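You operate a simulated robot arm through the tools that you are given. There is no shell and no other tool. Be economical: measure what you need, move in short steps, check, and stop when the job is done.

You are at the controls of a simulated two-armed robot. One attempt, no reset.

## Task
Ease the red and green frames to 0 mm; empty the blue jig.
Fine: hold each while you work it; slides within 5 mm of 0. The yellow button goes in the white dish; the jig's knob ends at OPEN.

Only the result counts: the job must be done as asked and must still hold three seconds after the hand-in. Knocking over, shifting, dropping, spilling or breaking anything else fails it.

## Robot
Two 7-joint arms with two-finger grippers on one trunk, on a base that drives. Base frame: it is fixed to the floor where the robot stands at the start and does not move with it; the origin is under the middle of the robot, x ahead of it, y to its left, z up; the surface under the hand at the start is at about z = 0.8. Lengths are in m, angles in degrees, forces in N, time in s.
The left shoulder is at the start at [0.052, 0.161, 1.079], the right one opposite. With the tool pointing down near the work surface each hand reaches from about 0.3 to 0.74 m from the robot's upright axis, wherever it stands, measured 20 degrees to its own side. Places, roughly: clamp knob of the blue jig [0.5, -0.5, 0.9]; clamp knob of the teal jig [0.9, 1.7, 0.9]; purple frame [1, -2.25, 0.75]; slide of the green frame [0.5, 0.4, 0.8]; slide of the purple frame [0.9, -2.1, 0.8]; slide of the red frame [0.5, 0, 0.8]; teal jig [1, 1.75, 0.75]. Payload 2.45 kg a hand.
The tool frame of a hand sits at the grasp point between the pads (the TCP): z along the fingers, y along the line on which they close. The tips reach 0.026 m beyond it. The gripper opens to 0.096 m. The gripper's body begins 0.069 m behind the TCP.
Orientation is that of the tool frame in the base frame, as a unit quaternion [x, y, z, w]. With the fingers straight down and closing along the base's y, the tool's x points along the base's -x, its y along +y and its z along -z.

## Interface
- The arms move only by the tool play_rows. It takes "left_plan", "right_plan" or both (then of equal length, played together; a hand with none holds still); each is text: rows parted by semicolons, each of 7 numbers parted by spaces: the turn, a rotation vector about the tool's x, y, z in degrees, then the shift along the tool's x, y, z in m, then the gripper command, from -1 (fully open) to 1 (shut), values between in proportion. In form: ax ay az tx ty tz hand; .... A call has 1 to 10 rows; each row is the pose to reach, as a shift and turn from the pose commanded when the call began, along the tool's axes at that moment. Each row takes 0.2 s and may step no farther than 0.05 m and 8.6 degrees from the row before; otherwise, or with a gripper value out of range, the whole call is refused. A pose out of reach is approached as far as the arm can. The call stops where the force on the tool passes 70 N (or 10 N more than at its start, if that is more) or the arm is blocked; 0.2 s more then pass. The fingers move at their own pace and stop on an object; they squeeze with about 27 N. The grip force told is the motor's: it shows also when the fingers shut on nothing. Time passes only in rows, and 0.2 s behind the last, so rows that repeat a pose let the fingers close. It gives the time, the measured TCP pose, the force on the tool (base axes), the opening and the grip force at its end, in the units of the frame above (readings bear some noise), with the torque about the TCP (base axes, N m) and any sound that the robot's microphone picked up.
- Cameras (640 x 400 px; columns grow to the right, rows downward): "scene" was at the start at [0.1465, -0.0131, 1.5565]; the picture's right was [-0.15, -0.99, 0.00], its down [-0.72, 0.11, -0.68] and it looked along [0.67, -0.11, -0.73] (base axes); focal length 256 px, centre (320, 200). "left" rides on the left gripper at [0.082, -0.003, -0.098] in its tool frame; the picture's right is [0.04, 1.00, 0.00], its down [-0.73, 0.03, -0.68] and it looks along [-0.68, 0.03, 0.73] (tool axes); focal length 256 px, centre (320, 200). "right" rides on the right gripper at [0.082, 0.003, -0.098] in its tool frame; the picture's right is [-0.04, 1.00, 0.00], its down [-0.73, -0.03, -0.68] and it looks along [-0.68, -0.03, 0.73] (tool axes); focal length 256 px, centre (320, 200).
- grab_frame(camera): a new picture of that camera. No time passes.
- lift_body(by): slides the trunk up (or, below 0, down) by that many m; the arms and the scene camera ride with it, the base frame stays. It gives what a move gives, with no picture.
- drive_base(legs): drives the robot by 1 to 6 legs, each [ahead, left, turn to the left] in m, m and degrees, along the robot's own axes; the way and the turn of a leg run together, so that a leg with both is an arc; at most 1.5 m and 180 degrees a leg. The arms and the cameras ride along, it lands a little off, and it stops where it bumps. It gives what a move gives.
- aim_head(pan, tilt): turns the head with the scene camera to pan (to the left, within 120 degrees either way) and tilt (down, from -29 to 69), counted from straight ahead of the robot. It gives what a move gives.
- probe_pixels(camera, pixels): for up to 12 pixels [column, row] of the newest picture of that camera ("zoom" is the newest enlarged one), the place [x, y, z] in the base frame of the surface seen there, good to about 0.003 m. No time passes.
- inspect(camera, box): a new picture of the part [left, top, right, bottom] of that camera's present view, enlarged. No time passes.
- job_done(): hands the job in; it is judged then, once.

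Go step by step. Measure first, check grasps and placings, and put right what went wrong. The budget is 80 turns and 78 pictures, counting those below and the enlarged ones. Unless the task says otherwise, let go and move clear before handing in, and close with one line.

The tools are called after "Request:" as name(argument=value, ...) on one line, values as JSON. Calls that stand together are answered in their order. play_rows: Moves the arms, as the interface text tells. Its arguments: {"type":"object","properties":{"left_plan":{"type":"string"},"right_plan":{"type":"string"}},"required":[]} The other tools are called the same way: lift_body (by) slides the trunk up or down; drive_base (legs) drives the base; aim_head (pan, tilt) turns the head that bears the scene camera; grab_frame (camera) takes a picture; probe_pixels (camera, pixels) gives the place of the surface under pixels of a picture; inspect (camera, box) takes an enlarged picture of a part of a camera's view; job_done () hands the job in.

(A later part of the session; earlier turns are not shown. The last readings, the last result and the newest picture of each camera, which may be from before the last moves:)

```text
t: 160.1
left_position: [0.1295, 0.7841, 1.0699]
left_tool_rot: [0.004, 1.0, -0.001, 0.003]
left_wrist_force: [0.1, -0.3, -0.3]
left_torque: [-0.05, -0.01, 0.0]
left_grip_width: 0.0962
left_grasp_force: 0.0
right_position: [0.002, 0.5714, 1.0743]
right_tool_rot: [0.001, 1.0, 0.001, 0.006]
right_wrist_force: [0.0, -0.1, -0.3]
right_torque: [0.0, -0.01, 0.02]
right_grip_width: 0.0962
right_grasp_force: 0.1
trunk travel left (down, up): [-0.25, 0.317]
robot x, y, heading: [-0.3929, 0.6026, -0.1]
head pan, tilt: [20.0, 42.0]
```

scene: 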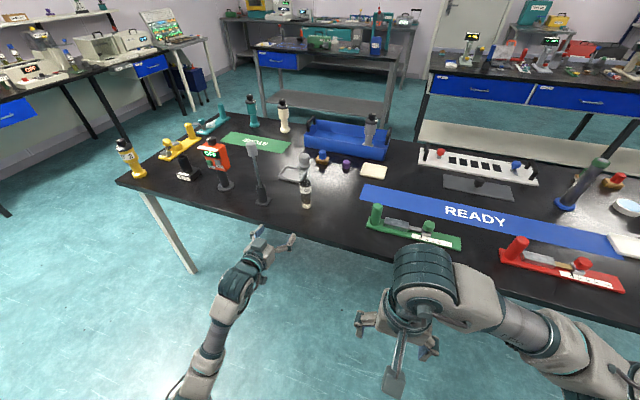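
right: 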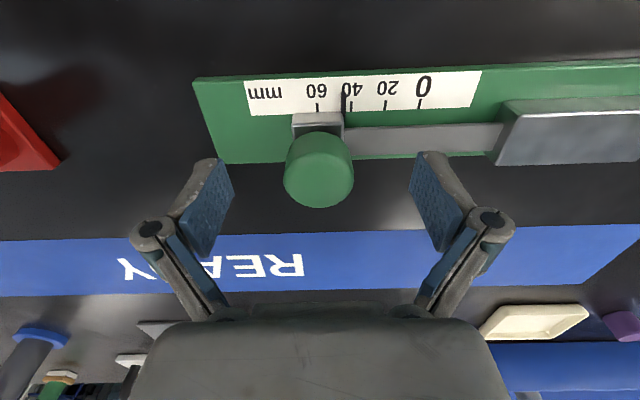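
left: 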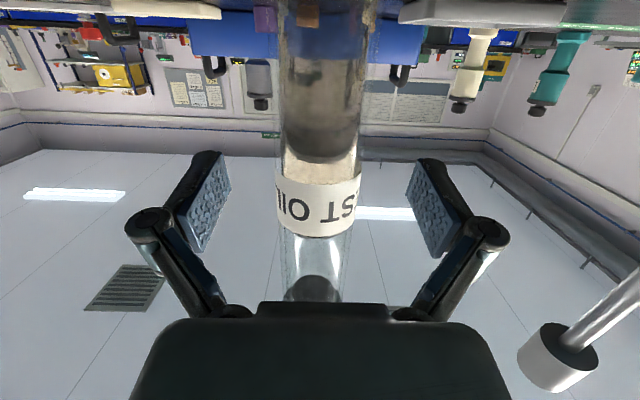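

Both hands are tool-down and clear of the table. I'll drive right 0.97 m in one leg, settle, and aim the head at the jig.

Request:
drive_base(legs=[[0, -0.97, 0]])

Request:
aim_head(pan=0, tilt=45)

Request:
play_rows(left_plan="0 0 0 0 0 0 -1;0 0 0 0 0 0 -1;0 0 0 0 0 0 -1;0 0 0 0 0 0 -1;0 0 0 0 0 0 -1;0 0 0 0 0 0 -1;0 0 0 0 0 0 -1;0 0 0 0 0 0 -1;0 0 0 0 0 0 -1;0 0 0 0 0 0 -1")

Request:
play_rows(left_plan="0 0 0 0 0 0 -1;0 0 0 0 0 0 -1;0 0 0 0 0 0 -1;0 0 0 0 0 0 -1;0 0 0 0 0 0 -1;0 0 0 0 0 0 -1;0 0 0 0 0 0 -1;0 0 0 0 0 0 -1;0 0 0 0 0 0 -1;0 0 0 0 0 0 -1")

Request:
play_rows(left_plan="0 0 0 0 0 0 -1;0 0 0 0 0 0 -1;0 0 0 0 0 0 -1;0 0 0 0 0 0 -1;0 0 0 0 0 0 -1;0 0 0 0 0 0 -1;0 0 0 0 0 0 -1;0 0 0 0 0 0 -1;0 0 0 0 0 0 -1;0 0 0 0 0 0 -1")

Request:
play_rows(left_plan="0 0 0 0 0 0 -1")

Request:
grab_frame(camera="scene")

```text
t: 165.2
left_position: [0.1243, -0.1921, 1.0709]
left_tool_rot: [0.006, 1.0, -0.002, 0.002]
left_wrist_force: [-0.4, 0.5, -1.1]
left_torque: [-0.01, 0.0, 0.02]
left_grip_width: 0.0959
left_grasp_force: 0.0
right_position: [-0.0039, -0.4032, 1.0748]
right_tool_rot: [0.003, 1.0, -0.001, 0.006]
right_wrist_force: [-0.7, -0.3, 0.2]
right_torque: [0.0, 0.01, 0.02]
right_grip_width: 0.0958
right_grasp_force: 0.1
trunk travel left (down, up): [-0.25, 0.317]
robot x, y, heading: [-0.3954, -0.3681, -0.7]
head pan, tilt: [20.0, 42.0]
```

```text
t: 166.0
left_position: [0.1209, -0.1923, 1.0731]
left_tool_rot: [0.006, 1.0, -0.001, 0.004]
left_wrist_force: [-0.6, 0.3, 0.3]
left_torque: [-0.01, 0.02, 0.0]
left_grip_width: 0.096
left_grasp_force: 0.1
right_position: [-0.0089, -0.4036, 1.0771]
right_tool_rot: [0.003, 1.0, -0.001, 0.008]
right_wrist_force: [-0.5, -0.5, -0.4]
right_torque: [0.0, -0.01, 0.02]
right_grip_width: 0.096
right_grasp_force: 0.1
trunk travel left (down, up): [-0.25, 0.317]
robot x, y, heading: [-0.397, -0.3728, -0.4]
head pan, tilt: [0.0, 45.0]
```

```text
t: 168.2
left_position: [0.1195, -0.1926, 1.0737]
left_tool_rot: [0.006, 1.0, -0.001, 0.004]
left_wrist_force: [0.8, 1.0, 0.1]
left_torque: [0.06, -0.05, 0.02]
left_grip_width: 0.0959
left_grasp_force: 0.0
right_position: [-0.0083, -0.4034, 1.0758]
right_tool_rot: [0.003, 1.0, 0.0, 0.008]
right_wrist_force: [0.0, -0.6, -0.7]
right_torque: [-0.02, 0.0, -0.04]
right_grip_width: 0.0961
right_grasp_force: 0.0
trunk travel left (down, up): [-0.25, 0.317]
robot x, y, heading: [-0.3956, -0.3727, -0.3]
head pan, tilt: [0.0, 45.0]
```

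```text
t: 170.4
left_position: [0.1203, -0.1929, 1.0724]
left_tool_rot: [0.006, 1.0, -0.001, 0.004]
left_wrist_force: [0.2, -0.9, 0.7]
left_torque: [0.0, 0.0, 0.01]
left_grip_width: 0.0962
left_grasp_force: 0.0
right_position: [-0.009, -0.404, 1.0766]
right_tool_rot: [0.002, 1.0, 0.0, 0.008]
right_wrist_force: [0.4, 0.3, -0.5]
right_torque: [0.0, -0.02, 0.01]
right_grip_width: 0.0958
right_grasp_force: 0.1
trunk travel left (down, up): [-0.25, 0.317]
robot x, y, heading: [-0.3965, -0.3696, -0.2]
head pan, tilt: [0.0, 45.0]
```

```text
t: 172.6
left_position: [0.1202, -0.1933, 1.0736]
left_tool_rot: [0.006, 1.0, -0.001, 0.004]
left_wrist_force: [-0.2, 0.2, -0.1]
left_torque: [0.0, -0.02, 0.0]
left_grip_width: 0.0962
left_grasp_force: 0.1
right_position: [-0.0097, -0.4036, 1.0763]
right_tool_rot: [0.003, 1.0, 0.0, 0.008]
right_wrist_force: [-0.1, 0.0, 0.5]
right_torque: [0.0, -0.02, -0.01]
right_grip_width: 0.0962
right_grasp_force: 0.0
trunk travel left (down, up): [-0.25, 0.317]
robot x, y, heading: [-0.3967, -0.3711, -0.2]
head pan, tilt: [0.0, 45.0]
```

```text
t: 173.0
left_position: [0.1199, -0.1933, 1.0738]
left_tool_rot: [0.005, 1.0, -0.001, 0.005]
left_wrist_force: [0.5, -0.3, 0.4]
left_torque: [0.02, -0.01, 0.04]
left_grip_width: 0.0962
left_grasp_force: 0.1
right_position: [-0.0091, -0.4042, 1.0753]
right_tool_rot: [0.003, 1.0, 0.0, 0.008]
right_wrist_force: [0.0, 0.4, 0.4]
right_torque: [0.01, -0.01, -0.02]
right_grip_width: 0.096
right_grasp_force: 0.0
trunk travel left (down, up): [-0.25, 0.317]
robot x, y, heading: [-0.3987, -0.3697, -0.2]
head pan, tilt: [0.0, 45.0]
```

```text
23 pictures are left
```

scene: 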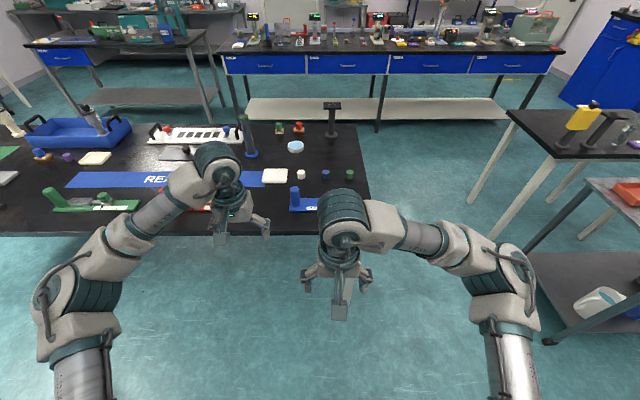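

There is no sway this time. I'll drive forward 0.38 m to the jig and settle.

Request:
drive_base(legs=[[0.38, 0, 0]])

Request:
aim_head(pan=0, tilt=55)

Request:
play_rows(left_plan="0 0 0 0 0 0 -1;0 0 0 0 0 0 -1;0 0 0 0 0 0 -1;0 0 0 0 0 0 -1;0 0 0 0 0 0 -1;0 0 0 0 0 0 -1;0 0 0 0 0 0 -1;0 0 0 0 0 0 -1;0 0 0 0 0 0 -1;0 0 0 0 0 0 -1")

Request:
play_rows(left_plan="0 0 0 0 0 0 -1")

Request:
inspect(camera="scene", box=[250, 220, 378, 300])

```text
t: 175.4
left_position: [0.4921, -0.1975, 1.0733]
left_tool_rot: [0.008, 1.0, 0.0, 0.003]
left_wrist_force: [0.5, 0.7, 0.4]
left_torque: [0.02, 0.02, 0.01]
left_grip_width: 0.0957
left_grasp_force: 0.0
right_position: [0.3639, -0.4087, 1.0761]
right_tool_rot: [0.004, 1.0, 0.0, 0.008]
right_wrist_force: [-0.7, 0.2, -1.2]
right_torque: [-0.01, 0.02, -0.04]
right_grip_width: 0.096
right_grasp_force: 0.0
trunk travel left (down, up): [-0.25, 0.317]
robot x, y, heading: [-0.0246, -0.3758, -0.7]
head pan, tilt: [0.0, 45.0]
```

```text
t: 176.1
left_position: [0.4897, -0.1962, 1.0752]
left_tool_rot: [0.007, 1.0, -0.001, 0.006]
left_wrist_force: [-0.4, 0.4, 0.1]
left_torque: [-0.01, 0.02, 0.0]
left_grip_width: 0.096
left_grasp_force: 0.0
right_position: [0.3599, -0.409, 1.0796]
right_tool_rot: [0.004, 1.0, 0.001, 0.01]
right_wrist_force: [0.4, -0.7, -0.6]
right_torque: [0.01, -0.01, -0.02]
right_grip_width: 0.0958
right_grasp_force: 0.0
trunk travel left (down, up): [-0.25, 0.317]
robot x, y, heading: [-0.0242, -0.3723, -0.5]
head pan, tilt: [0.0, 55.0]
```

```text
t: 178.3
left_position: [0.4895, -0.1973, 1.0749]
left_tool_rot: [0.007, 1.0, -0.001, 0.005]
left_wrist_force: [0.7, 1.5, 0.4]
left_torque: [-0.01, 0.03, 0.01]
left_grip_width: 0.0961
left_grasp_force: 0.0
right_position: [0.36, -0.4094, 1.0777]
right_tool_rot: [0.004, 1.0, 0.0, 0.01]
right_wrist_force: [0.8, -1.0, 1.7]
right_torque: [-0.01, -0.03, 0.04]
right_grip_width: 0.0958
right_grasp_force: 0.0
trunk travel left (down, up): [-0.25, 0.317]
robot x, y, heading: [-0.0236, -0.3741, -1.0]
head pan, tilt: [0.0, 55.0]
```

```text
t: 178.7
left_position: [0.4901, -0.197, 1.0751]
left_tool_rot: [0.008, 1.0, 0.0, 0.006]
left_wrist_force: [-0.1, -0.6, -0.2]
left_torque: [-0.02, 0.02, -0.03]
left_grip_width: 0.0958
left_grasp_force: 0.0
right_position: [0.3593, -0.4085, 1.0783]
right_tool_rot: [0.005, 1.0, 0.0, 0.009]
right_wrist_force: [-0.5, 0.2, -1.0]
right_torque: [-0.02, 0.03, 0.0]
right_grip_width: 0.0959
right_grasp_force: 0.0
trunk travel left (down, up): [-0.25, 0.317]
robot x, y, heading: [-0.0277, -0.3748, -0.5]
head pan, tilt: [0.0, 55.0]
```

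```text
5.00 times, centred on (314, 260) of scene
```

zoom: 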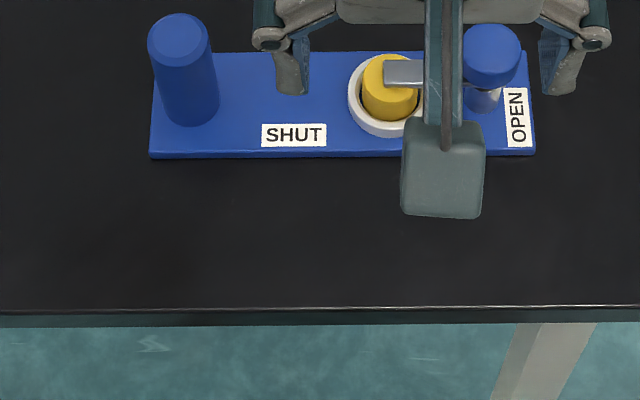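

The clamp arm points along SHUT, over the button. OPEN would have it pointing toward me, a quarter turn away. I'll probe the post, knob, button and pivot.

Request:
probe_pixels(camera="zoom", pixels=[[180, 35], [178, 50], [150, 50], [210, 50], [490, 42], [490, 55], [464, 55], [520, 55], [380, 75], [388, 98], [405, 72], [190, 125]])

Request:
grab_frame(camera="right")

```text
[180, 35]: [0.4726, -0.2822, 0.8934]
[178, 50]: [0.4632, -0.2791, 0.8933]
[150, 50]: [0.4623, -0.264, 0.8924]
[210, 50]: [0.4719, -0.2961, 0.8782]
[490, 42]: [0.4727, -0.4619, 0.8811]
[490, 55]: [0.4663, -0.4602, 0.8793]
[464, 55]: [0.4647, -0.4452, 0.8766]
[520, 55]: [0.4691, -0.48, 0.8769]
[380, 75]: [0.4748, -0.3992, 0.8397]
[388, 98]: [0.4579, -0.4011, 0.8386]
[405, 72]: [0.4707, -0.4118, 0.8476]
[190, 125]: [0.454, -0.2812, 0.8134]
```

```text
21 pictures are left
```

right: 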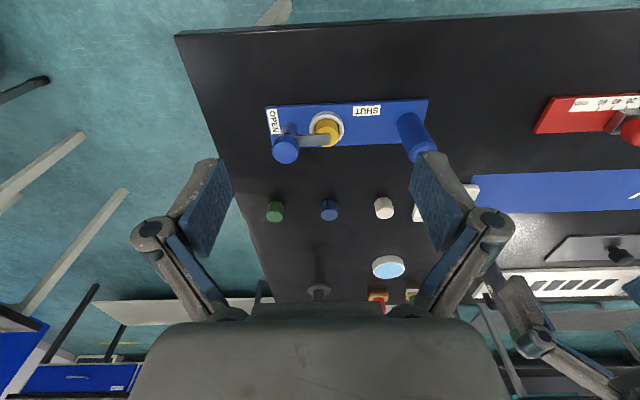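

Post centre (0.470, -0.281), knob centre (0.471, -0.461) with top 0.881, button centre (0.473, -0.401) with top 0.84. I'll bring both hands above them, turning the right gripper 90° so its fingers avoid the clamp arm.

Request:
play_rows(left_plan="0 0 0 0.002 -0.0084 0.0105 -1;0 0 0 0.004 -0.0168 0.021 -1;0 0 0 0.006 -0.0252 0.0315 -1;0 0 0 0.008 -0.0336 0.042 -1;0 0 0 0.01 -0.042 0.0525 -1;0 0 0 0.012 -0.0504 0.063 -1;0 0 0 0.014 -0.0588 0.0735 -1;0 0 0 0.016 -0.0672 0.084 -1;0 0 0 0.018 -0.0756 0.0945 -1;0 0 0 0.02 -0.084 0.105 -1", right_plan="0 0 8.5 -0.0112 -0.0052 0.0105 -1;0 0 17 -0.0223 -0.0105 0.021 -1;0 0 25.5 -0.0335 -0.0157 0.0315 -1;0 0 34 -0.0446 -0.021 0.042 -1;0 0 42.5 -0.0558 -0.0262 0.0525 -1;0 0 51 -0.0669 -0.0315 0.063 -1;0 0 59.5 -0.078 -0.0367 0.0735 -1;0 0 68 -0.0892 -0.042 0.084 -1;0 0 76.5 -0.1003 -0.0472 0.0945 -1;0 0 85 -0.1115 -0.0525 0.105 -1")

Request:
play_rows(left_plan="0 0 0 0 0 0 -1;0 0 0 0 0 0 -1;0 0 0 0 0 0 -1;0 0 0 0 0 0 -1;0 0 0 0 0 0 -1;0 0 0 0 0 0 -1;0 0 0 0 0 0 -1;0 0 0 0 0 0 -1;0 0 0 0 0 0 -1;0 0 0 0 0 0 -1", right_plan="0 0 2.5 0 0 0 -1;0 0 5 0 0 0 -1;0 0 5 0 0 0 -1;0 0 5 0 0 0 -1;0 0 5 0 0 0 -1;0 0 5 0 0 0 -1;0 0 5 0 0 0 -1;0 0 5 0 0 0 -1;0 0 5 0 0 0 -1;0 0 5 0 0 0 -1")

Request:
play_rows(left_plan="0 0 0 0 0 0 -1;0 0 0 0 0 0 -1;0 0 0 0 0 0 -1;0 0 0 0 0 0 -1;0 0 0 0 0 0 -1;0 0 0 0 0 0 -1;0 0 0 0 0 0 -1;0 0 0 0 0 0 -1;0 0 0 0 0 0 -1;0 0 0 0 0 0 -1")

Request:
play_rows(left_plan="0 0 0 0 0 0 -1")

Request:
grab_frame(camera="right")

```text
t: 180.9
left_position: [0.4715, -0.2827, 0.971]
left_tool_rot: [0.007, 1.0, -0.001, 0.006]
left_wrist_force: [0.3, -0.7, -1.3]
left_torque: [0.01, 0.0, -0.02]
left_grip_width: 0.0962
left_grasp_force: 0.2
right_position: [0.4737, -0.4627, 0.9755]
right_tool_rot: [0.679, 0.734, 0.006, 0.007]
right_wrist_force: [-0.5, -0.5, -0.1]
right_torque: [0.02, 0.05, 0.03]
right_grip_width: 0.0961
right_grasp_force: 0.1
trunk travel left (down, up): [-0.25, 0.317]
robot x, y, heading: [-0.0259, -0.373, -0.6]
head pan, tilt: [0.0, 55.0]
```

```text
t: 183.1
left_position: [0.4704, -0.2829, 0.9711]
left_tool_rot: [0.006, 1.0, -0.001, 0.006]
left_wrist_force: [0.2, -0.4, 0.0]
left_torque: [0.0, 0.0, 0.02]
left_grip_width: 0.0961
left_grasp_force: 0.1
right_position: [0.4727, -0.4631, 0.9744]
right_tool_rot: [0.71, 0.704, 0.006, 0.006]
right_wrist_force: [0.8, -0.2, -0.1]
right_torque: [-0.03, -0.07, 0.01]
right_grip_width: 0.0961
right_grasp_force: 0.0
trunk travel left (down, up): [-0.25, 0.317]
robot x, y, heading: [-0.0245, -0.3783, -0.6]
head pan, tilt: [0.0, 55.0]
```

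```text
t: 185.3
left_position: [0.4705, -0.2826, 0.9701]
left_tool_rot: [0.007, 1.0, -0.001, 0.007]
left_wrist_force: [0.8, 0.2, 0.8]
left_torque: [-0.01, -0.02, 0.01]
left_grip_width: 0.0961
left_grasp_force: 0.0
right_position: [0.4712, -0.4642, 0.9747]
right_tool_rot: [0.71, 0.704, 0.007, 0.007]
right_wrist_force: [-0.3, -0.7, -0.1]
right_torque: [0.01, 0.0, 0.03]
right_grip_width: 0.096
right_grasp_force: 0.1
trunk travel left (down, up): [-0.25, 0.317]
robot x, y, heading: [-0.0251, -0.3726, -0.2]
head pan, tilt: [0.0, 55.0]
```

```text
t: 185.7
left_position: [0.4697, -0.2814, 0.9713]
left_tool_rot: [0.007, 1.0, -0.001, 0.006]
left_wrist_force: [-0.2, 0.8, 0.6]
left_torque: [0.03, 0.0, -0.03]
left_grip_width: 0.0961
left_grasp_force: 0.0
right_position: [0.4727, -0.463, 0.9756]
right_tool_rot: [0.71, 0.704, 0.007, 0.007]
right_wrist_force: [-0.6, -0.4, 0.6]
right_torque: [-0.02, 0.0, 0.04]
right_grip_width: 0.0958
right_grasp_force: 0.1
trunk travel left (down, up): [-0.25, 0.317]
robot x, y, heading: [-0.03, -0.373, -0.9]
head pan, tilt: [0.0, 55.0]
```

```text
20 pictures are left
```

right: 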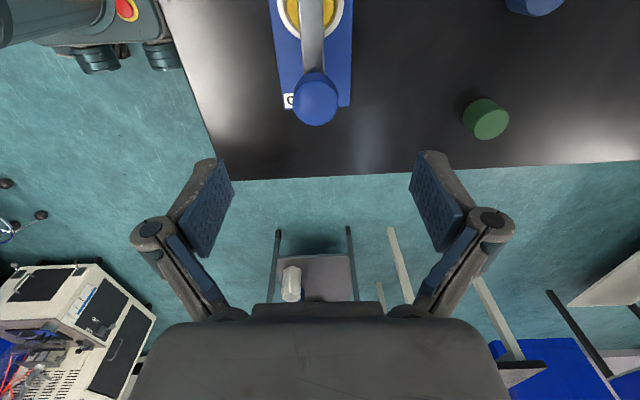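

Both are aligned (knob at col 316). I'll descend both, check, then grip left first.

Request:
play_rows(left_plan="0 0 0 0 0 0.015 -1;0 0 0 0 0 0.03 -1;0 0 0 0 0 0.045 -1;0 0 0 0 0 0.06 -1;0 0 0 0 0 0.075 -1;0 0 0 0 0 0.09 -1;0 0 0 0 0 0.104 -1;0 0 0 0 0 0.104 -1;0 0 0 0 0 0.104 -1", right_plan="0 0 0 0 0 0.015 -1;0 0 0 0 0 0.03 -1;0 0 0 0 0 0.045 -1;0 0 0 0 0 0.06 -1;0 0 0 0 0 0.075 -1;0 0 0 0 0 0.09 -1;0 0 0 0 0 0.1 -1;0 0 0 0 0 0.1 -1;0 0 0 0 0 0.1 -1")

Request:
grab_frame(camera="left")

Request:
grab_frame(camera="right")

```text
t: 187.7
left_position: [0.4727, -0.2813, 0.8658]
left_tool_rot: [0.007, 1.0, -0.001, 0.006]
left_wrist_force: [-0.1, 0.1, 0.0]
left_torque: [-0.01, -0.01, 0.02]
left_grip_width: 0.096
left_grasp_force: 0.1
right_position: [0.475, -0.463, 0.8753]
right_tool_rot: [0.71, 0.705, 0.007, 0.007]
right_wrist_force: [-0.8, -0.1, -0.2]
right_torque: [-0.01, 0.02, -0.01]
right_grip_width: 0.096
right_grasp_force: 0.1
trunk travel left (down, up): [-0.25, 0.317]
robot x, y, heading: [-0.0232, -0.3738, -0.6]
head pan, tilt: [0.0, 55.0]
```

```text
19 pictures are left
```

left: 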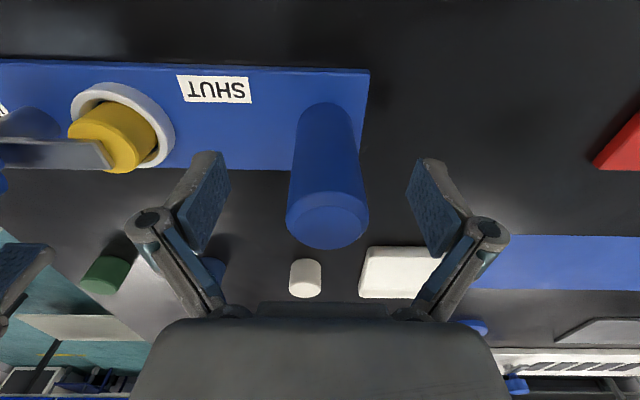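

```text
18 pictures are left
```

right: 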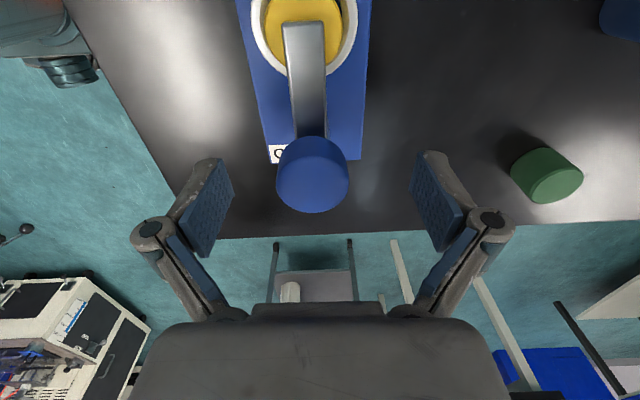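

The post is +3 mm in the left tool's y and the knob is -4 mm in the right tool's y. I'll correct both, then grip left and then right.

Request:
play_rows(left_plan="0 0 0 0 0.0015 0 -1;0 0 0 0 0.003 0 -1;0 0 0 0 0.003 0 0;0 0 0 0 0.003 0 1;0 0 0 0 0.003 0 1;0 0 0 0 0.003 0 1;0 0 0 0 0.003 0 1", right_plan="0 0 0 0 -0.002 0 -1;0 0 0 0 -0.004 0 -1;0 0 0 0 -0.004 0 -1;0 0 0 0 -0.004 0 -1;0 0 0 0 -0.004 0 -1;0 0 0 0 -0.004 0 -1;0 0 0 0 -0.004 0 -1")

Request:
play_rows(left_plan="0 0 0 0 0 0 1;0 0 0 0 0 0 1;0 0 0 0 0 0 1;0 0 0 0 0 0 1;0 0 0 0 0 0 1", right_plan="0 0 0 0 0 0 0;0 0 0 0 0 0 1;0 0 0 0 0 0 1;0 0 0 0 0 0 1;0 0 0 0 0 0 1")

Request:
play_rows(left_plan="0 0 0 0 0 0 1;0 0 0 0 0 0 1;0 0 0 0 0 0 1;0 0 0 0 0 0 1;0 0 0 0 0 0 1", right_plan="0 0 -3 0 0 0 1;0 0 -6 0 0 0 1;0 0 -9 0 0 0 1;0 0 -12 0 0 0 1;0 0 -12 0 0 0 1")

Request:
inspect(camera="scene", box=[250, 220, 378, 300])

```text
t: 189.3
left_position: [0.4713, -0.2801, 0.8671]
left_tool_rot: [0.007, 1.0, -0.001, 0.006]
left_wrist_force: [1.5, -0.8, 1.8]
left_torque: [0.02, -0.03, -0.04]
left_grip_width: 0.0352
left_grasp_force: 27.3
right_position: [0.4703, -0.4623, 0.8752]
right_tool_rot: [0.71, 0.704, 0.006, 0.007]
right_wrist_force: [0.4, 0.3, 0.1]
right_torque: [-0.01, -0.01, 0.0]
right_grip_width: 0.0961
right_grasp_force: 0.1
trunk travel left (down, up): [-0.25, 0.317]
robot x, y, heading: [-0.0248, -0.3742, -0.5]
head pan, tilt: [0.0, 55.0]
```

```text
t: 190.5
left_position: [0.4715, -0.2801, 0.8677]
left_tool_rot: [0.007, 1.0, 0.0, 0.006]
left_wrist_force: [1.7, 0.4, 0.8]
left_torque: [-0.02, -0.07, 0.03]
left_grip_width: 0.0353
left_grasp_force: 26.7
right_position: [0.4707, -0.4626, 0.8754]
right_tool_rot: [0.71, 0.704, 0.008, 0.007]
right_wrist_force: [-1.3, -0.2, 4.3]
right_torque: [0.02, -0.01, 0.07]
right_grip_width: 0.0344
right_grasp_force: 27.1
trunk travel left (down, up): [-0.25, 0.317]
robot x, y, heading: [-0.0212, -0.3772, -0.6]
head pan, tilt: [0.0, 55.0]
```

```text
t: 191.7
left_position: [0.4715, -0.2785, 0.8659]
left_tool_rot: [0.008, 1.0, -0.001, 0.007]
left_wrist_force: [-1.3, 0.9, 1.5]
left_torque: [0.07, -0.01, -0.08]
left_grip_width: 0.0351
left_grasp_force: 27.0
right_position: [0.4699, -0.4642, 0.876]
right_tool_rot: [0.632, 0.775, 0.007, 0.008]
right_wrist_force: [2.5, 1.0, 3.6]
right_torque: [0.23, -0.08, 0.0]
right_grip_width: 0.0345
right_grasp_force: 27.2
trunk travel left (down, up): [-0.25, 0.317]
robot x, y, heading: [-0.0248, -0.3721, -0.4]
head pan, tilt: [0.0, 55.0]
```

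```text
5.00 times, centred on (314, 260) of scene
```

zoom: 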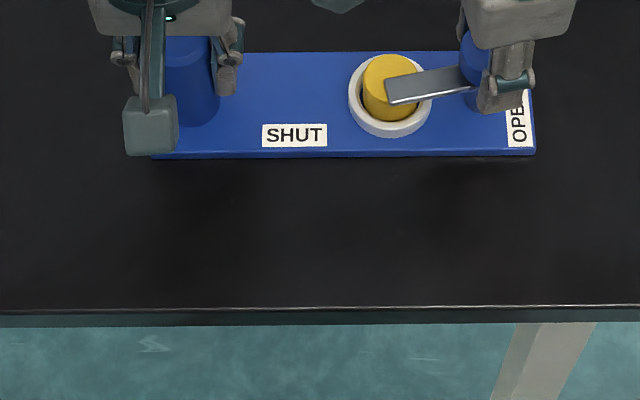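

The arm turns toward OPEN with almost no torque. I'll continue the turn by another 78°.

Request:
play_rows(left_plan="0 0 0 0 0 0 1;0 0 0 0 0 0 1;0 0 0 0 0 0 1;0 0 0 0 0 0 1;0 0 0 0 0 0 1;0 0 0 0 0 0 1;0 0 0 0 0 0 1;0 0 0 0 0 0 1;0 0 0 0 0 0 1;0 0 0 0 0 0 1", right_plan="0 0 -8 0 0 0 1;0 0 -16 0 0 0 1;0 0 -24 0 0 0 1;0 0 -32 0 0 0 1;0 0 -40 0 0 0 1;0 0 -48 0 0 0 1;0 0 -56 0 0 0 1;0 0 -64 0 0 0 1;0 0 -71 0 0 0 1;0 0 -78 0 0 0 1")

Request:
inspect(camera="scene", box=[250, 220, 378, 300])

```text
t: 193.9
left_position: [0.4729, -0.2794, 0.866]
left_tool_rot: [0.007, 1.0, 0.0, 0.006]
left_wrist_force: [-0.2, -1.8, 0.5]
left_torque: [0.07, 0.18, 0.01]
left_grip_width: 0.0353
left_grasp_force: 26.9
right_position: [0.4711, -0.462, 0.8754]
right_tool_rot: [0.002, 1.0, 0.0, 0.011]
right_wrist_force: [0.9, 3.5, 6.5]
right_torque: [0.06, 0.09, -0.04]
right_grip_width: 0.0344
right_grasp_force: 27.1
trunk travel left (down, up): [-0.25, 0.317]
robot x, y, heading: [-0.0259, -0.3735, -0.3]
head pan, tilt: [0.0, 55.0]
```

```text
5.00 times, centred on (314, 260) of scene
```

zoom: 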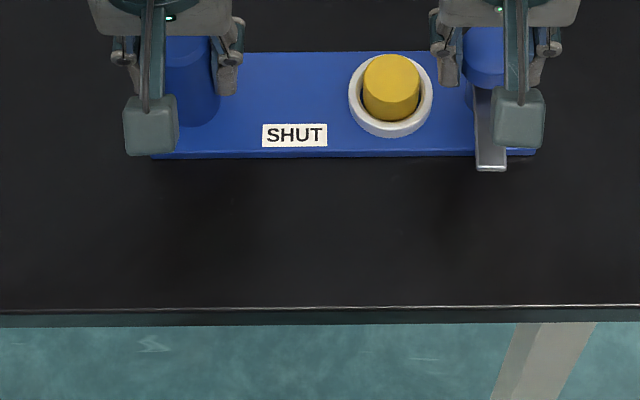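

The clamp arm is at OPEN, a full 90°. I'll release the knob, lift, and turn the gripper 90° for the button while the left hand keeps holding.

Request:
play_rows(right_plan="0 0 0 0 0 0 0.2;0 0 0 0 0 0 -0.4;0 0 0 0 0 0 -1;0 0 0 0 0 0 -1;0 0 0 0 0 -0.02 -1;0 0 0 0 0 -0.045 -1;0 0 0 0 0 -0.07 -1;0 0 0 0 0 -0.085 -1;0 0 0 0 0 -0.1 -1;0 0 0 0 0 -0.1 -1", left_plan="0 0 0 0 0 0 1;0 0 0 0 0 0 1;0 0 0 0 0 0 1;0 0 0 0 0 0 1;0 0 0 0 0 0 1;0 0 0 0 0 0 1;0 0 0 0 0 0 1;0 0 0 0 0 0 1;0 0 0 0 0 0 1;0 0 0 0 0 0 1")

Request:
inspect(camera="scene", box=[290, 220, 370, 270])

Request:
probe_pixels(camera="zoom", pixels=[[410, 105], [410, 60], [410, 150], [370, 100], [445, 100], [352, 130], [410, 205], [400, 235], [480, 160], [330, 180], [600, 160], [590, 230]])

```text
t: 196.1
left_position: [0.4723, -0.2806, 0.867]
left_tool_rot: [0.007, 1.0, -0.001, 0.007]
left_wrist_force: [-0.7, -0.1, 2.0]
left_torque: [0.01, 0.03, -0.03]
left_grip_width: 0.0352
left_grasp_force: 27.3
right_position: [0.4687, -0.4633, 0.9746]
right_tool_rot: [0.004, 1.0, -0.001, 0.011]
right_wrist_force: [0.4, 0.4, 0.1]
right_torque: [0.02, 0.02, 0.01]
right_grip_width: 0.0962
right_grasp_force: 0.1
trunk travel left (down, up): [-0.25, 0.317]
robot x, y, heading: [-0.028, -0.3732, -0.7]
head pan, tilt: [0.0, 55.0]
```

```text
8.00 times, centred on (330, 245) of scene
```

zoom: 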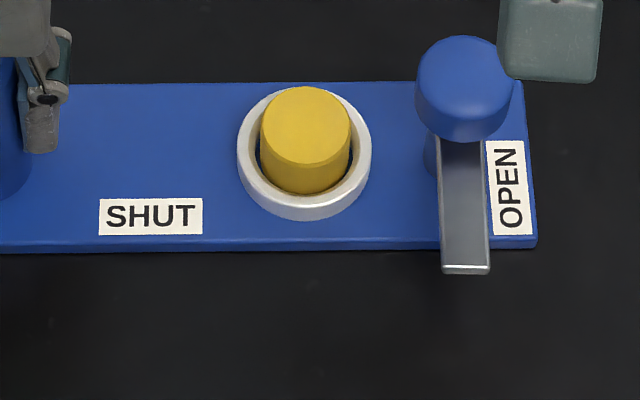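

```text
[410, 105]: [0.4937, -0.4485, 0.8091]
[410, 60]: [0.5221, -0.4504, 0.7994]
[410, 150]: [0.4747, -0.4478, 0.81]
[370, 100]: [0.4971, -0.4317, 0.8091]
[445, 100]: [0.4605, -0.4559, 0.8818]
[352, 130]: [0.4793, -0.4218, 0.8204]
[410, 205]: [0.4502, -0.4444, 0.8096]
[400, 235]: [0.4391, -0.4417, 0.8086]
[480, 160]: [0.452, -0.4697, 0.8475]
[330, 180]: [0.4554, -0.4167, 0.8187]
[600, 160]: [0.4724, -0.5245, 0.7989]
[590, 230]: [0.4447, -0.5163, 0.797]
```

The knob sits at OPEN. I'll re-probe the button at zoom (305,120), along with the white dish.

Request:
probe_pixels(camera="zoom", pixels=[[305, 122], [263, 125], [348, 125], [305, 92], [305, 155], [305, 190], [245, 150]])

Request:
grab_frame(camera="scene")

```text
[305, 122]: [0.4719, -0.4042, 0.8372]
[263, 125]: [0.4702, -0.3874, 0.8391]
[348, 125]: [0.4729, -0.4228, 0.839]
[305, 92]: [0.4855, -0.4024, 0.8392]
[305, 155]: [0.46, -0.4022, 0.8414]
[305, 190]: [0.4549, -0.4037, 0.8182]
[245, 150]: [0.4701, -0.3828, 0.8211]
```

```text
14 pictures are left
```

scene: 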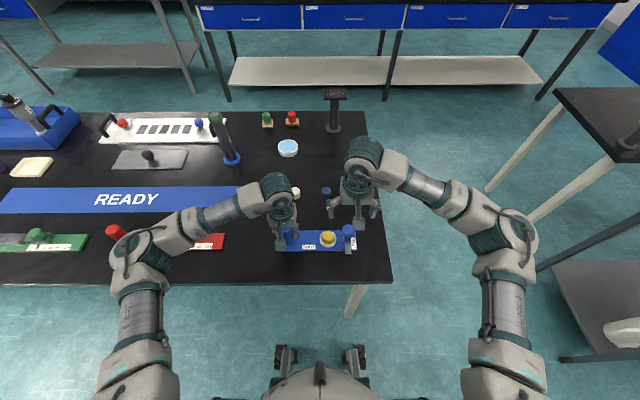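

Button centre is (0.4715, -0.4045), 35 mm across, top 0.839, ring top 0.82. I'll turn the right gripper -90° so its camera side faces away from the left hand, and move over the button.

Request:
play_rows(right_plan="0 0 -8.5 0 0 -0.005 -1;0 0 -17 0 0.004 -0.01 -1;0 0 -25.5 0 0.01 -0.01 -1;0 0 -34 0 0.017 -0.01 -1;0 0 -42.5 -0.001 0.024 -0.01 -1;0 0 -51 -0.001 0.031 -0.01 -1;0 0 -59.5 -0.002 0.038 -0.01 -1;0 0 -68 -0.002 0.045 -0.01 -1;0 0 -76.5 -0.003 0.052 -0.01 -1;0 0 -85 -0.003 0.059 -0.01 -1", left_plan="0 0 0 0 0 0 1;0 0 0 0 0 0 1;0 0 0 0 0 0 1;0 0 0 0 0 0 1;0 0 0 0 0 0 1;0 0 0 0 0 0 1;0 0 0 0 0 0 1;0 0 0 0 0 0 1;0 0 0 0 0 0 1;0 0 0 0 0 0 1")

Request:
play_rows(right_plan="0 0 -4 0 0 0 -1;0 0 -4 0 0 0 -1;0 0 -4 0 0 0 -1;0 0 -4 0 0 0 -1;0 0 -4 0 0 0 -1", left_plan="0 0 0 0 0 0 1;0 0 0 0 0 0 1;0 0 0 0 0 0 1;0 0 0 0 0 0 1;0 0 0 0 0 0 1")

Request:
grab_frame(camera="right")

```text
t: 198.3
left_position: [0.4715, -0.2793, 0.866]
left_tool_rot: [0.007, 1.0, -0.001, 0.005]
left_wrist_force: [-0.4, -1.0, 1.7]
left_torque: [-0.06, -0.01, -0.05]
left_grip_width: 0.0352
left_grasp_force: 26.3
right_position: [0.4717, -0.4197, 0.9858]
right_tool_rot: [-0.535, 0.845, -0.005, 0.008]
right_wrist_force: [-0.6, -0.2, 0.6]
right_torque: [0.0, -0.01, -0.01]
right_grip_width: 0.0962
right_grasp_force: 0.1
right hand out of reach, approached as far as the arm can: row 9, 10
trunk travel left (down, up): [-0.25, 0.317]
robot x, y, heading: [-0.0236, -0.3751, -0.6]
head pan, tilt: [0.0, 55.0]
```

```text
t: 199.5
left_position: [0.4716, -0.2798, 0.8654]
left_tool_rot: [0.007, 1.0, 0.0, 0.006]
left_wrist_force: [0.1, -1.1, 1.9]
left_torque: [-0.02, -0.03, -0.04]
left_grip_width: 0.0354
left_grasp_force: 27.4
right_position: [0.4706, -0.4199, 0.9861]
right_tool_rot: [-0.535, 0.845, -0.005, 0.009]
right_wrist_force: [-1.0, -0.6, -0.4]
right_torque: [0.0, -0.05, 0.0]
right_grip_width: 0.0958
right_grasp_force: 0.1
right hand out of reach, approached as far as the arm can: row 1, 2, 3, 4, 5
trunk travel left (down, up): [-0.25, 0.317]
robot x, y, heading: [-0.0268, -0.3768, -0.7]
head pan, tilt: [0.0, 55.0]
```

```text
13 pictures are left
```

right: 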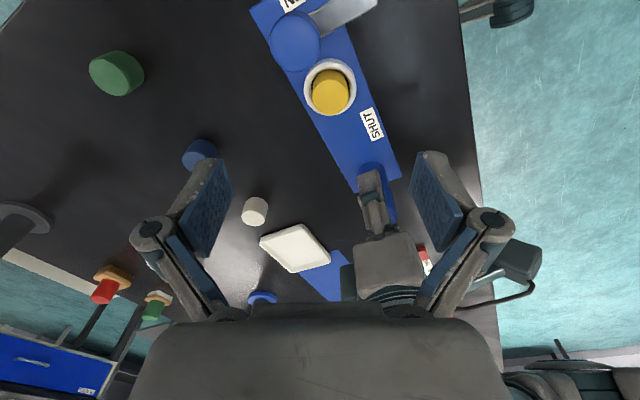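

The wrist limit is near -65°, which is enough. I'll back off to about -60° and see how the commanded pose behaves.

Request:
play_rows(right_plan="0 0 2.5 0 0 0 -1;0 0 5 0 0 0 -1;0 0 5 0 0 0 -1;0 0 5 0 0 0 -1", left_plan="0 0 0 0 0 0 1;0 0 0 0 0 0 1;0 0 0 0 0 0 1;0 0 0 0 0 0 1")

```text
t: 200.5
left_position: [0.4713, -0.2802, 0.866]
left_tool_rot: [0.006, 1.0, 0.0, 0.005]
left_wrist_force: [-0.6, -1.4, 1.1]
left_torque: [-0.03, -0.02, 0.01]
left_grip_width: 0.0353
left_grasp_force: 27.4
right_position: [0.4721, -0.4198, 0.9864]
right_tool_rot: [-0.498, 0.867, -0.004, 0.009]
right_wrist_force: [-0.2, -0.3, 0.1]
right_torque: [0.0, 0.03, -0.02]
right_grip_width: 0.0956
right_grasp_force: 0.1
trunk travel left (down, up): [-0.25, 0.317]
robot x, y, heading: [-0.0225, -0.3733, -0.4]
head pan, tilt: [0.0, 55.0]
```

The pose now holds at -60°. I'll move over the button and down to just above it, then check.

Request:
play_rows(right_plan="0 0 0 -0.0033 0.0019 0.01 -1;0 0 0 -0.0066 0.0038 0.025 -1;0 0 0 -0.01 0.0058 0.04 -1;0 0 0 -0.0132 0.0077 0.055 -1;0 0 0 -0.0132 0.0077 0.07 -1;0 0 0 -0.0132 0.0077 0.085 -1;0 0 0 -0.0132 0.0077 0.1 -1;0 0 0 -0.0132 0.0077 0.114 -1;0 0 0 -0.0132 0.0077 0.114 -1;0 0 0 -0.0132 0.0077 0.114 -1", left_plan="0 0 0 0 0 0 1;0 0 0 0 0 0 1;0 0 0 0 0 0 1;0 0 0 0 0 0 1;0 0 0 0 0 0 1;0 0 0 0 0 0 1;0 0 0 0 0 0 1;0 0 0 0 0 0 1;0 0 0 0 0 0 1;0 0 0 0 0 0 1")

Request:
grab_frame(camera="right")

```text
t: 202.7
left_position: [0.4703, -0.2799, 0.8663]
left_tool_rot: [0.006, 1.0, -0.001, 0.006]
left_wrist_force: [-0.6, -1.7, 2.1]
left_torque: [-0.04, 0.03, 0.01]
left_grip_width: 0.0352
left_grasp_force: 27.0
right_position: [0.4731, -0.4025, 0.8701]
right_tool_rot: [-0.498, 0.867, -0.005, 0.008]
right_wrist_force: [0.8, -0.3, 0.8]
right_torque: [0.01, 0.0, 0.02]
right_grip_width: 0.0962
right_grasp_force: 0.0
trunk travel left (down, up): [-0.25, 0.317]
robot x, y, heading: [-0.0241, -0.3745, -0.9]
head pan, tilt: [0.0, 55.0]
```

```text
12 pictures are left
```

right: 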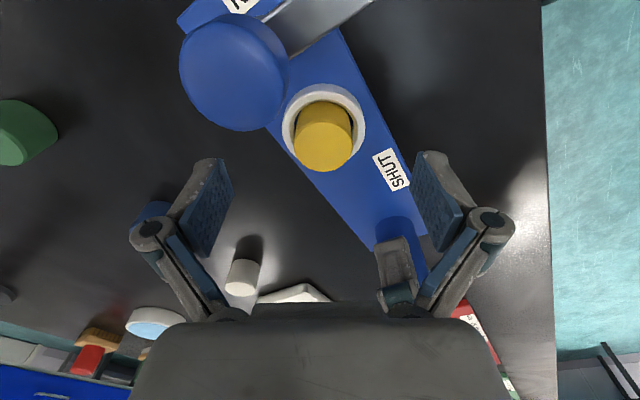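

The button is centred (col 323). I'll lower 21 mm, close on it, and lift 1 cm to check.

Request:
play_rows(right_plan="0 0 0 0 0 0.01 -1;0 0 0 0 0 0.021 -1;0 0 0 0 0 0.021 -1;0 0 0 0 0 0.021 0;0 0 0 0 0 0.021 1;0 0 0 0 0 0.021 1;0 0 0 0 0 0.021 1;0 0 0 0 0 0.021 1", left_plan="0 0 0 0 0 0 1;0 0 0 0 0 0 1;0 0 0 0 0 0 1;0 0 0 0 0 0 1;0 0 0 0 0 0 1;0 0 0 0 0 0 1;0 0 0 0 0 0 1;0 0 0 0 0 0 1")

Request:
play_rows(right_plan="0 0 0 0 0 -0.005 1;0 0 0 0 0 -0.015 1;0 0 0 0 0 -0.03 1;0 0 0 0 0 -0.05 1;0 0 0 0 0 -0.07 1;0 0 0 0 0 -0.09 1;0 0 0 0 0 -0.11 1;0 0 0 0 0 -0.11 1", left_plan="0 0 0 0 0 0 1;0 0 0 0 0 0 1;0 0 0 0 0 0 1;0 0 0 0 0 0 1;0 0 0 0 0 0 1;0 0 0 0 0 0 1;0 0 0 0 0 0 1;0 0 0 0 0 0 1")

Request:
grab_frame(camera="right")

```text
t: 204.5
left_position: [0.4719, -0.2792, 0.8669]
left_tool_rot: [0.007, 1.0, -0.001, 0.006]
left_wrist_force: [4.1, -4.3, -1.1]
left_torque: [-0.07, -0.12, 0.22]
left_grip_width: 0.0353
left_grasp_force: 27.1
right_position: [0.4743, -0.4024, 0.8505]
right_tool_rot: [-0.498, 0.867, -0.004, 0.008]
right_wrist_force: [-4.6, 4.6, 5.9]
right_torque: [0.1, 0.16, 0.01]
right_grip_width: 0.0324
right_grasp_force: 27.0
trunk travel left (down, up): [-0.25, 0.317]
robot x, y, heading: [-0.0272, -0.3782, -0.4]
head pan, tilt: [0.0, 55.0]
```

```text
t: 206.3
left_position: [0.4722, -0.2799, 0.8664]
left_tool_rot: [0.007, 1.0, -0.001, 0.006]
left_wrist_force: [-0.3, 0.1, 0.0]
left_torque: [0.04, -0.02, -0.02]
left_grip_width: 0.0353
left_grasp_force: 27.2
right_position: [0.4718, -0.4029, 0.96]
right_tool_rot: [-0.497, 0.867, -0.006, 0.008]
right_wrist_force: [0.2, -0.2, -0.7]
right_torque: [0.0, 0.02, 0.0]
right_grip_width: 0.0323
right_grasp_force: 26.9
trunk travel left (down, up): [-0.25, 0.317]
robot x, y, heading: [-0.0249, -0.3707, -0.5]
head pan, tilt: [0.0, 55.0]
```

```text
11 pictures are left
```

right: 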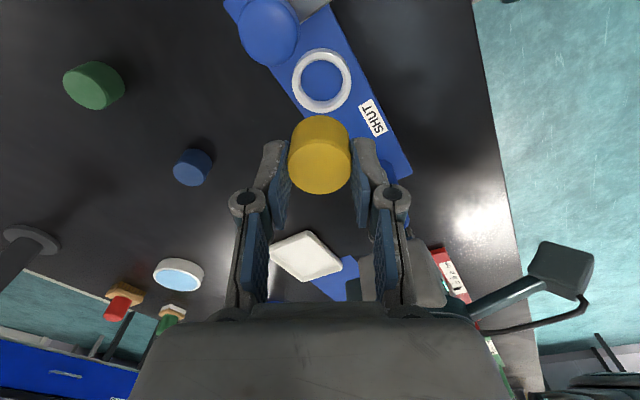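

The button is out of the jig and held (32 mm wide). The square white dish is visible at (305,256). I'll release the post, lift both hands, and move the left one aside.

Request:
play_rows(left_plan="0 0 0 0 0 0 0.2;0 0 0 0 0 0 -0.4;0 0 0 0 0 0 -1;0 0 0 0 0 0 -1;0 0 0 0 0 -0.04 -1;0 0 0 0 0 -0.08 -1;0 0 0 0 0 -0.12 -1;0 0 0 0 0 -0.16 -1;0 0 0 0 0 -0.2 -1;0 0 0 0 0 -0.2 -1", right_plan="0 0 0 0 0 0 1;0 0 0 0 0 0 1;0 0 0 0 0 0 1;0 0 0 0 0 0 1;0 0 0 0 0 -0.02 1;0 0 0 0 0 -0.04 1;0 0 0 0 0 -0.06 1;0 0 0 0 0 -0.08 1;0 0 0 0 0 -0.1 1;0 0 0 0 0 -0.1 1")

Request:
play_rows(left_plan="0 0 0 0 0.02 0 -1;0 0 0 0 0.04 0 -1;0 0 0 0 0.06 0 -1;0 0 0 0 0.08 0 -1;0 0 0 0 0.1 0 -1;0 0 0 0 0.12 0 -1;0 0 0 0 0.12 0 -1", right_plan="0 0 8 0 0 0 1;0 0 16 0 0 0 1;0 0 24 0 0 0 1;0 0 32 0 0 0 1;0 0 40 0 0 0 1;0 0 40 0 0 0 1;0 0 40 0 0 0 1")

Request:
drive_base(legs=[[0, 0.22, 0]])

Request:
play_rows(right_plan="0 0 0 0 0 0 1;0 0 0 0 0 0 1;0 0 0 0 0 0 1;0 0 0 0 0 0 1;0 0 0 0 0 0 1;0 0 0 0 0 0 1;0 0 0 0 0 0 1;0 0 0 0 0 0 1;0 0 0 0 0 0 1;0 0 0 0 0 0 1")

Request:
play_rows(right_plan="0 0 0 0 0 0 1;0 0 0 0 0 0 1;0 0 0 0 0 0 1;0 0 0 0 0 0 1;0 0 0 0 0 0 1;0 0 0 0 0 0 1;0 0 0 0 0 0 1;0 0 0 0 0 0 1;0 0 0 0 0 0 1;0 0 0 0 0 0 1")

Request:
grab_frame(camera="scene")

```text
t: 208.5
left_position: [0.4687, -0.2779, 1.0677]
left_tool_rot: [0.007, 1.0, 0.0, 0.005]
left_wrist_force: [0.1, 0.4, -0.4]
left_torque: [-0.01, 0.02, 0.0]
left_grip_width: 0.096
left_grasp_force: 0.0
right_position: [0.4709, -0.4049, 1.0608]
right_tool_rot: [-0.498, 0.867, -0.005, 0.007]
right_wrist_force: [1.3, 0.3, -1.0]
right_torque: [0.01, 0.03, 0.01]
right_grip_width: 0.0324
right_grasp_force: 27.4
trunk travel left (down, up): [-0.25, 0.317]
robot x, y, heading: [-0.0274, -0.3696, -0.6]
head pan, tilt: [0.0, 55.0]
```

```text
t: 210.1
left_position: [0.4701, -0.1586, 1.0655]
left_tool_rot: [0.008, 1.0, -0.002, 0.006]
left_wrist_force: [0.1, -0.2, -0.6]
left_torque: [0.02, 0.01, -0.01]
left_grip_width: 0.096
left_grasp_force: 0.0
right_position: [0.4707, -0.4037, 1.0592]
right_tool_rot: [-0.17, 0.985, -0.002, 0.009]
right_wrist_force: [-0.2, -0.1, -0.4]
right_torque: [0.02, -0.01, 0.0]
right_grip_width: 0.0326
right_grasp_force: 27.1
trunk travel left (down, up): [-0.25, 0.317]
robot x, y, heading: [-0.0266, -0.376, -0.6]
head pan, tilt: [0.0, 55.0]
```

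```text
t: 211.8
left_position: [0.4716, 0.0683, 1.0672]
left_tool_rot: [0.005, 1.0, -0.001, 0.007]
left_wrist_force: [0.5, -0.7, 0.2]
left_torque: [-0.01, 0.01, 0.03]
left_grip_width: 0.0959
left_grasp_force: 0.0
right_position: [0.4727, -0.1774, 1.06]
right_tool_rot: [-0.173, 0.985, -0.002, 0.01]
right_wrist_force: [0.3, 0.3, -0.2]
right_torque: [-0.01, 0.01, 0.03]
right_grip_width: 0.0322
right_grasp_force: 27.1
trunk travel left (down, up): [-0.25, 0.317]
robot x, y, heading: [-0.0234, -0.1493, -0.2]
head pan, tilt: [0.0, 55.0]
```

```text
t: 214.0
left_position: [0.467, 0.0661, 1.07]
left_tool_rot: [0.005, 1.0, 0.0, 0.007]
left_wrist_force: [-0.2, 0.5, 0.2]
left_torque: [-0.02, 0.01, 0.01]
left_grip_width: 0.0959
left_grasp_force: 0.1
right_position: [0.4684, -0.1791, 1.0629]
right_tool_rot: [-0.173, 0.985, -0.001, 0.012]
right_wrist_force: [0.0, -0.2, -0.9]
right_torque: [-0.01, 0.02, -0.01]
right_grip_width: 0.0324
right_grasp_force: 27.3
trunk travel left (down, up): [-0.25, 0.317]
robot x, y, heading: [-0.0204, -0.1482, -0.5]
head pan, tilt: [0.0, 55.0]
```

```text
t: 216.2
left_position: [0.4678, 0.0658, 1.0688]
left_tool_rot: [0.006, 1.0, 0.0, 0.009]
left_wrist_force: [-0.6, -0.8, -1.0]
left_torque: [-0.02, 0.0, -0.02]
left_grip_width: 0.096
left_grasp_force: 0.0
right_position: [0.4675, -0.1789, 1.0632]
right_tool_rot: [-0.173, 0.985, -0.002, 0.012]
right_wrist_force: [0.0, 0.8, 0.2]
right_torque: [0.02, 0.0, 0.01]
right_grip_width: 0.0322
right_grasp_force: 26.9
trunk travel left (down, up): [-0.25, 0.317]
robot x, y, heading: [-0.0214, -0.1501, -0.3]
head pan, tilt: [0.0, 55.0]
```

```text
10 pictures are left
```

scene: 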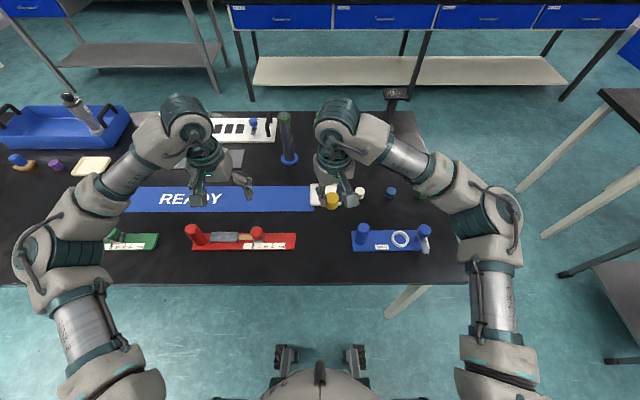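

No sway, and the button is held in front of the dish around (325,195). I'll probe the dish.

Request:
inspect(camera="scene", box=[290, 170, 370, 220])

Request:
probe_pixels(camera="scene", pixels=[[311, 184], [311, 205], [318, 195], [345, 205], [314, 188], [342, 190], [332, 200], [325, 186], [346, 184], [361, 192]])

```text
8.00 times, centred on (330, 195) of scene
```

zoom: 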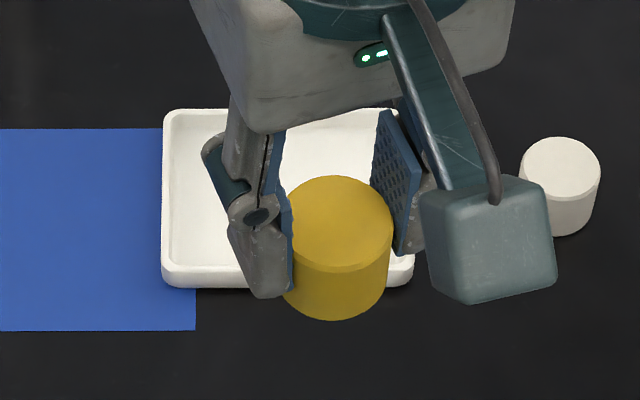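

```text
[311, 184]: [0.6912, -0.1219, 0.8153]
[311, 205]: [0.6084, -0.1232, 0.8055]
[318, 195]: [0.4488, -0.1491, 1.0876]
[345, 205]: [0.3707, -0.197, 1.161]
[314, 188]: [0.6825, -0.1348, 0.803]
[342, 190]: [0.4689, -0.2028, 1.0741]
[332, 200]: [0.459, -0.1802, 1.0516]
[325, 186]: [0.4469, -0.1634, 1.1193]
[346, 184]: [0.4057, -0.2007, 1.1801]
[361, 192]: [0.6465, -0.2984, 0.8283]
```

Dish centre is about (0.652, -0.176), floor 0.803, rim 0.815. I'll carry the button over it to TCP z = 0.90.

Request:
play_rows(right_plan="0 0 0 -0.0194 -0.0067 0.01 1;0 0 0 -0.0387 -0.0133 0.025 1;0 0 0 -0.058 -0.02 0.045 1;0 0 0 -0.0773 -0.0267 0.065 1;0 0 0 -0.0967 -0.0333 0.085 1;0 0 0 -0.116 -0.04 0.105 1;0 0 0 -0.1353 -0.0467 0.125 1;0 0 0 -0.1547 -0.0533 0.145 1;0 0 0 -0.174 -0.06 0.163 1;0 0 0 -0.174 -0.06 0.163 1")

Request:
play_rows(right_plan="0 0 0 0 0 0 1;0 0 0 0 0 0 1;0 0 0 0 0 0 1;0 0 0 0 0 0 1;0 0 0 0 0 0 1;0 0 0 0 0 0 1;0 0 0 0 0 0 1;0 0 0 0 0 0 1")

Request:
grab_frame(camera="right")

```text
t: 218.4
left_position: [0.4674, 0.0664, 1.0689]
left_tool_rot: [0.004, 1.0, 0.0, 0.009]
left_wrist_force: [0.1, -0.2, -0.5]
left_torque: [0.0, -0.01, 0.0]
left_grip_width: 0.0957
left_grasp_force: 0.1
right_position: [0.6568, -0.1752, 0.9036]
right_tool_rot: [-0.173, 0.985, -0.003, 0.012]
right_wrist_force: [0.0, 0.0, -0.7]
right_torque: [-0.04, -0.03, -0.01]
right_grip_width: 0.0323
right_grasp_force: 27.1
trunk travel left (down, up): [-0.25, 0.317]
robot x, y, heading: [-0.0223, -0.1497, -0.2]
head pan, tilt: [0.0, 55.0]
```

```text
t: 220.2
left_position: [0.4664, 0.0658, 1.07]
left_tool_rot: [0.005, 1.0, 0.0, 0.008]
left_wrist_force: [-0.2, -0.3, 0.0]
left_torque: [0.04, 0.01, 0.03]
left_grip_width: 0.0961
left_grasp_force: 0.0
right_position: [0.657, -0.1752, 0.9045]
right_tool_rot: [-0.173, 0.985, -0.001, 0.012]
right_wrist_force: [-0.8, 0.1, -0.1]
right_torque: [-0.02, -0.02, -0.02]
right_grip_width: 0.0322
right_grasp_force: 26.9
trunk travel left (down, up): [-0.25, 0.317]
robot x, y, heading: [-0.0224, -0.1515, -0.1]
head pan, tilt: [0.0, 55.0]
```

```text
8 pictures are left
```

right: 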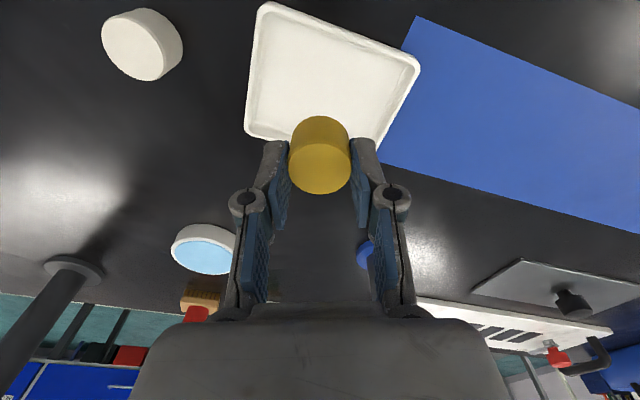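

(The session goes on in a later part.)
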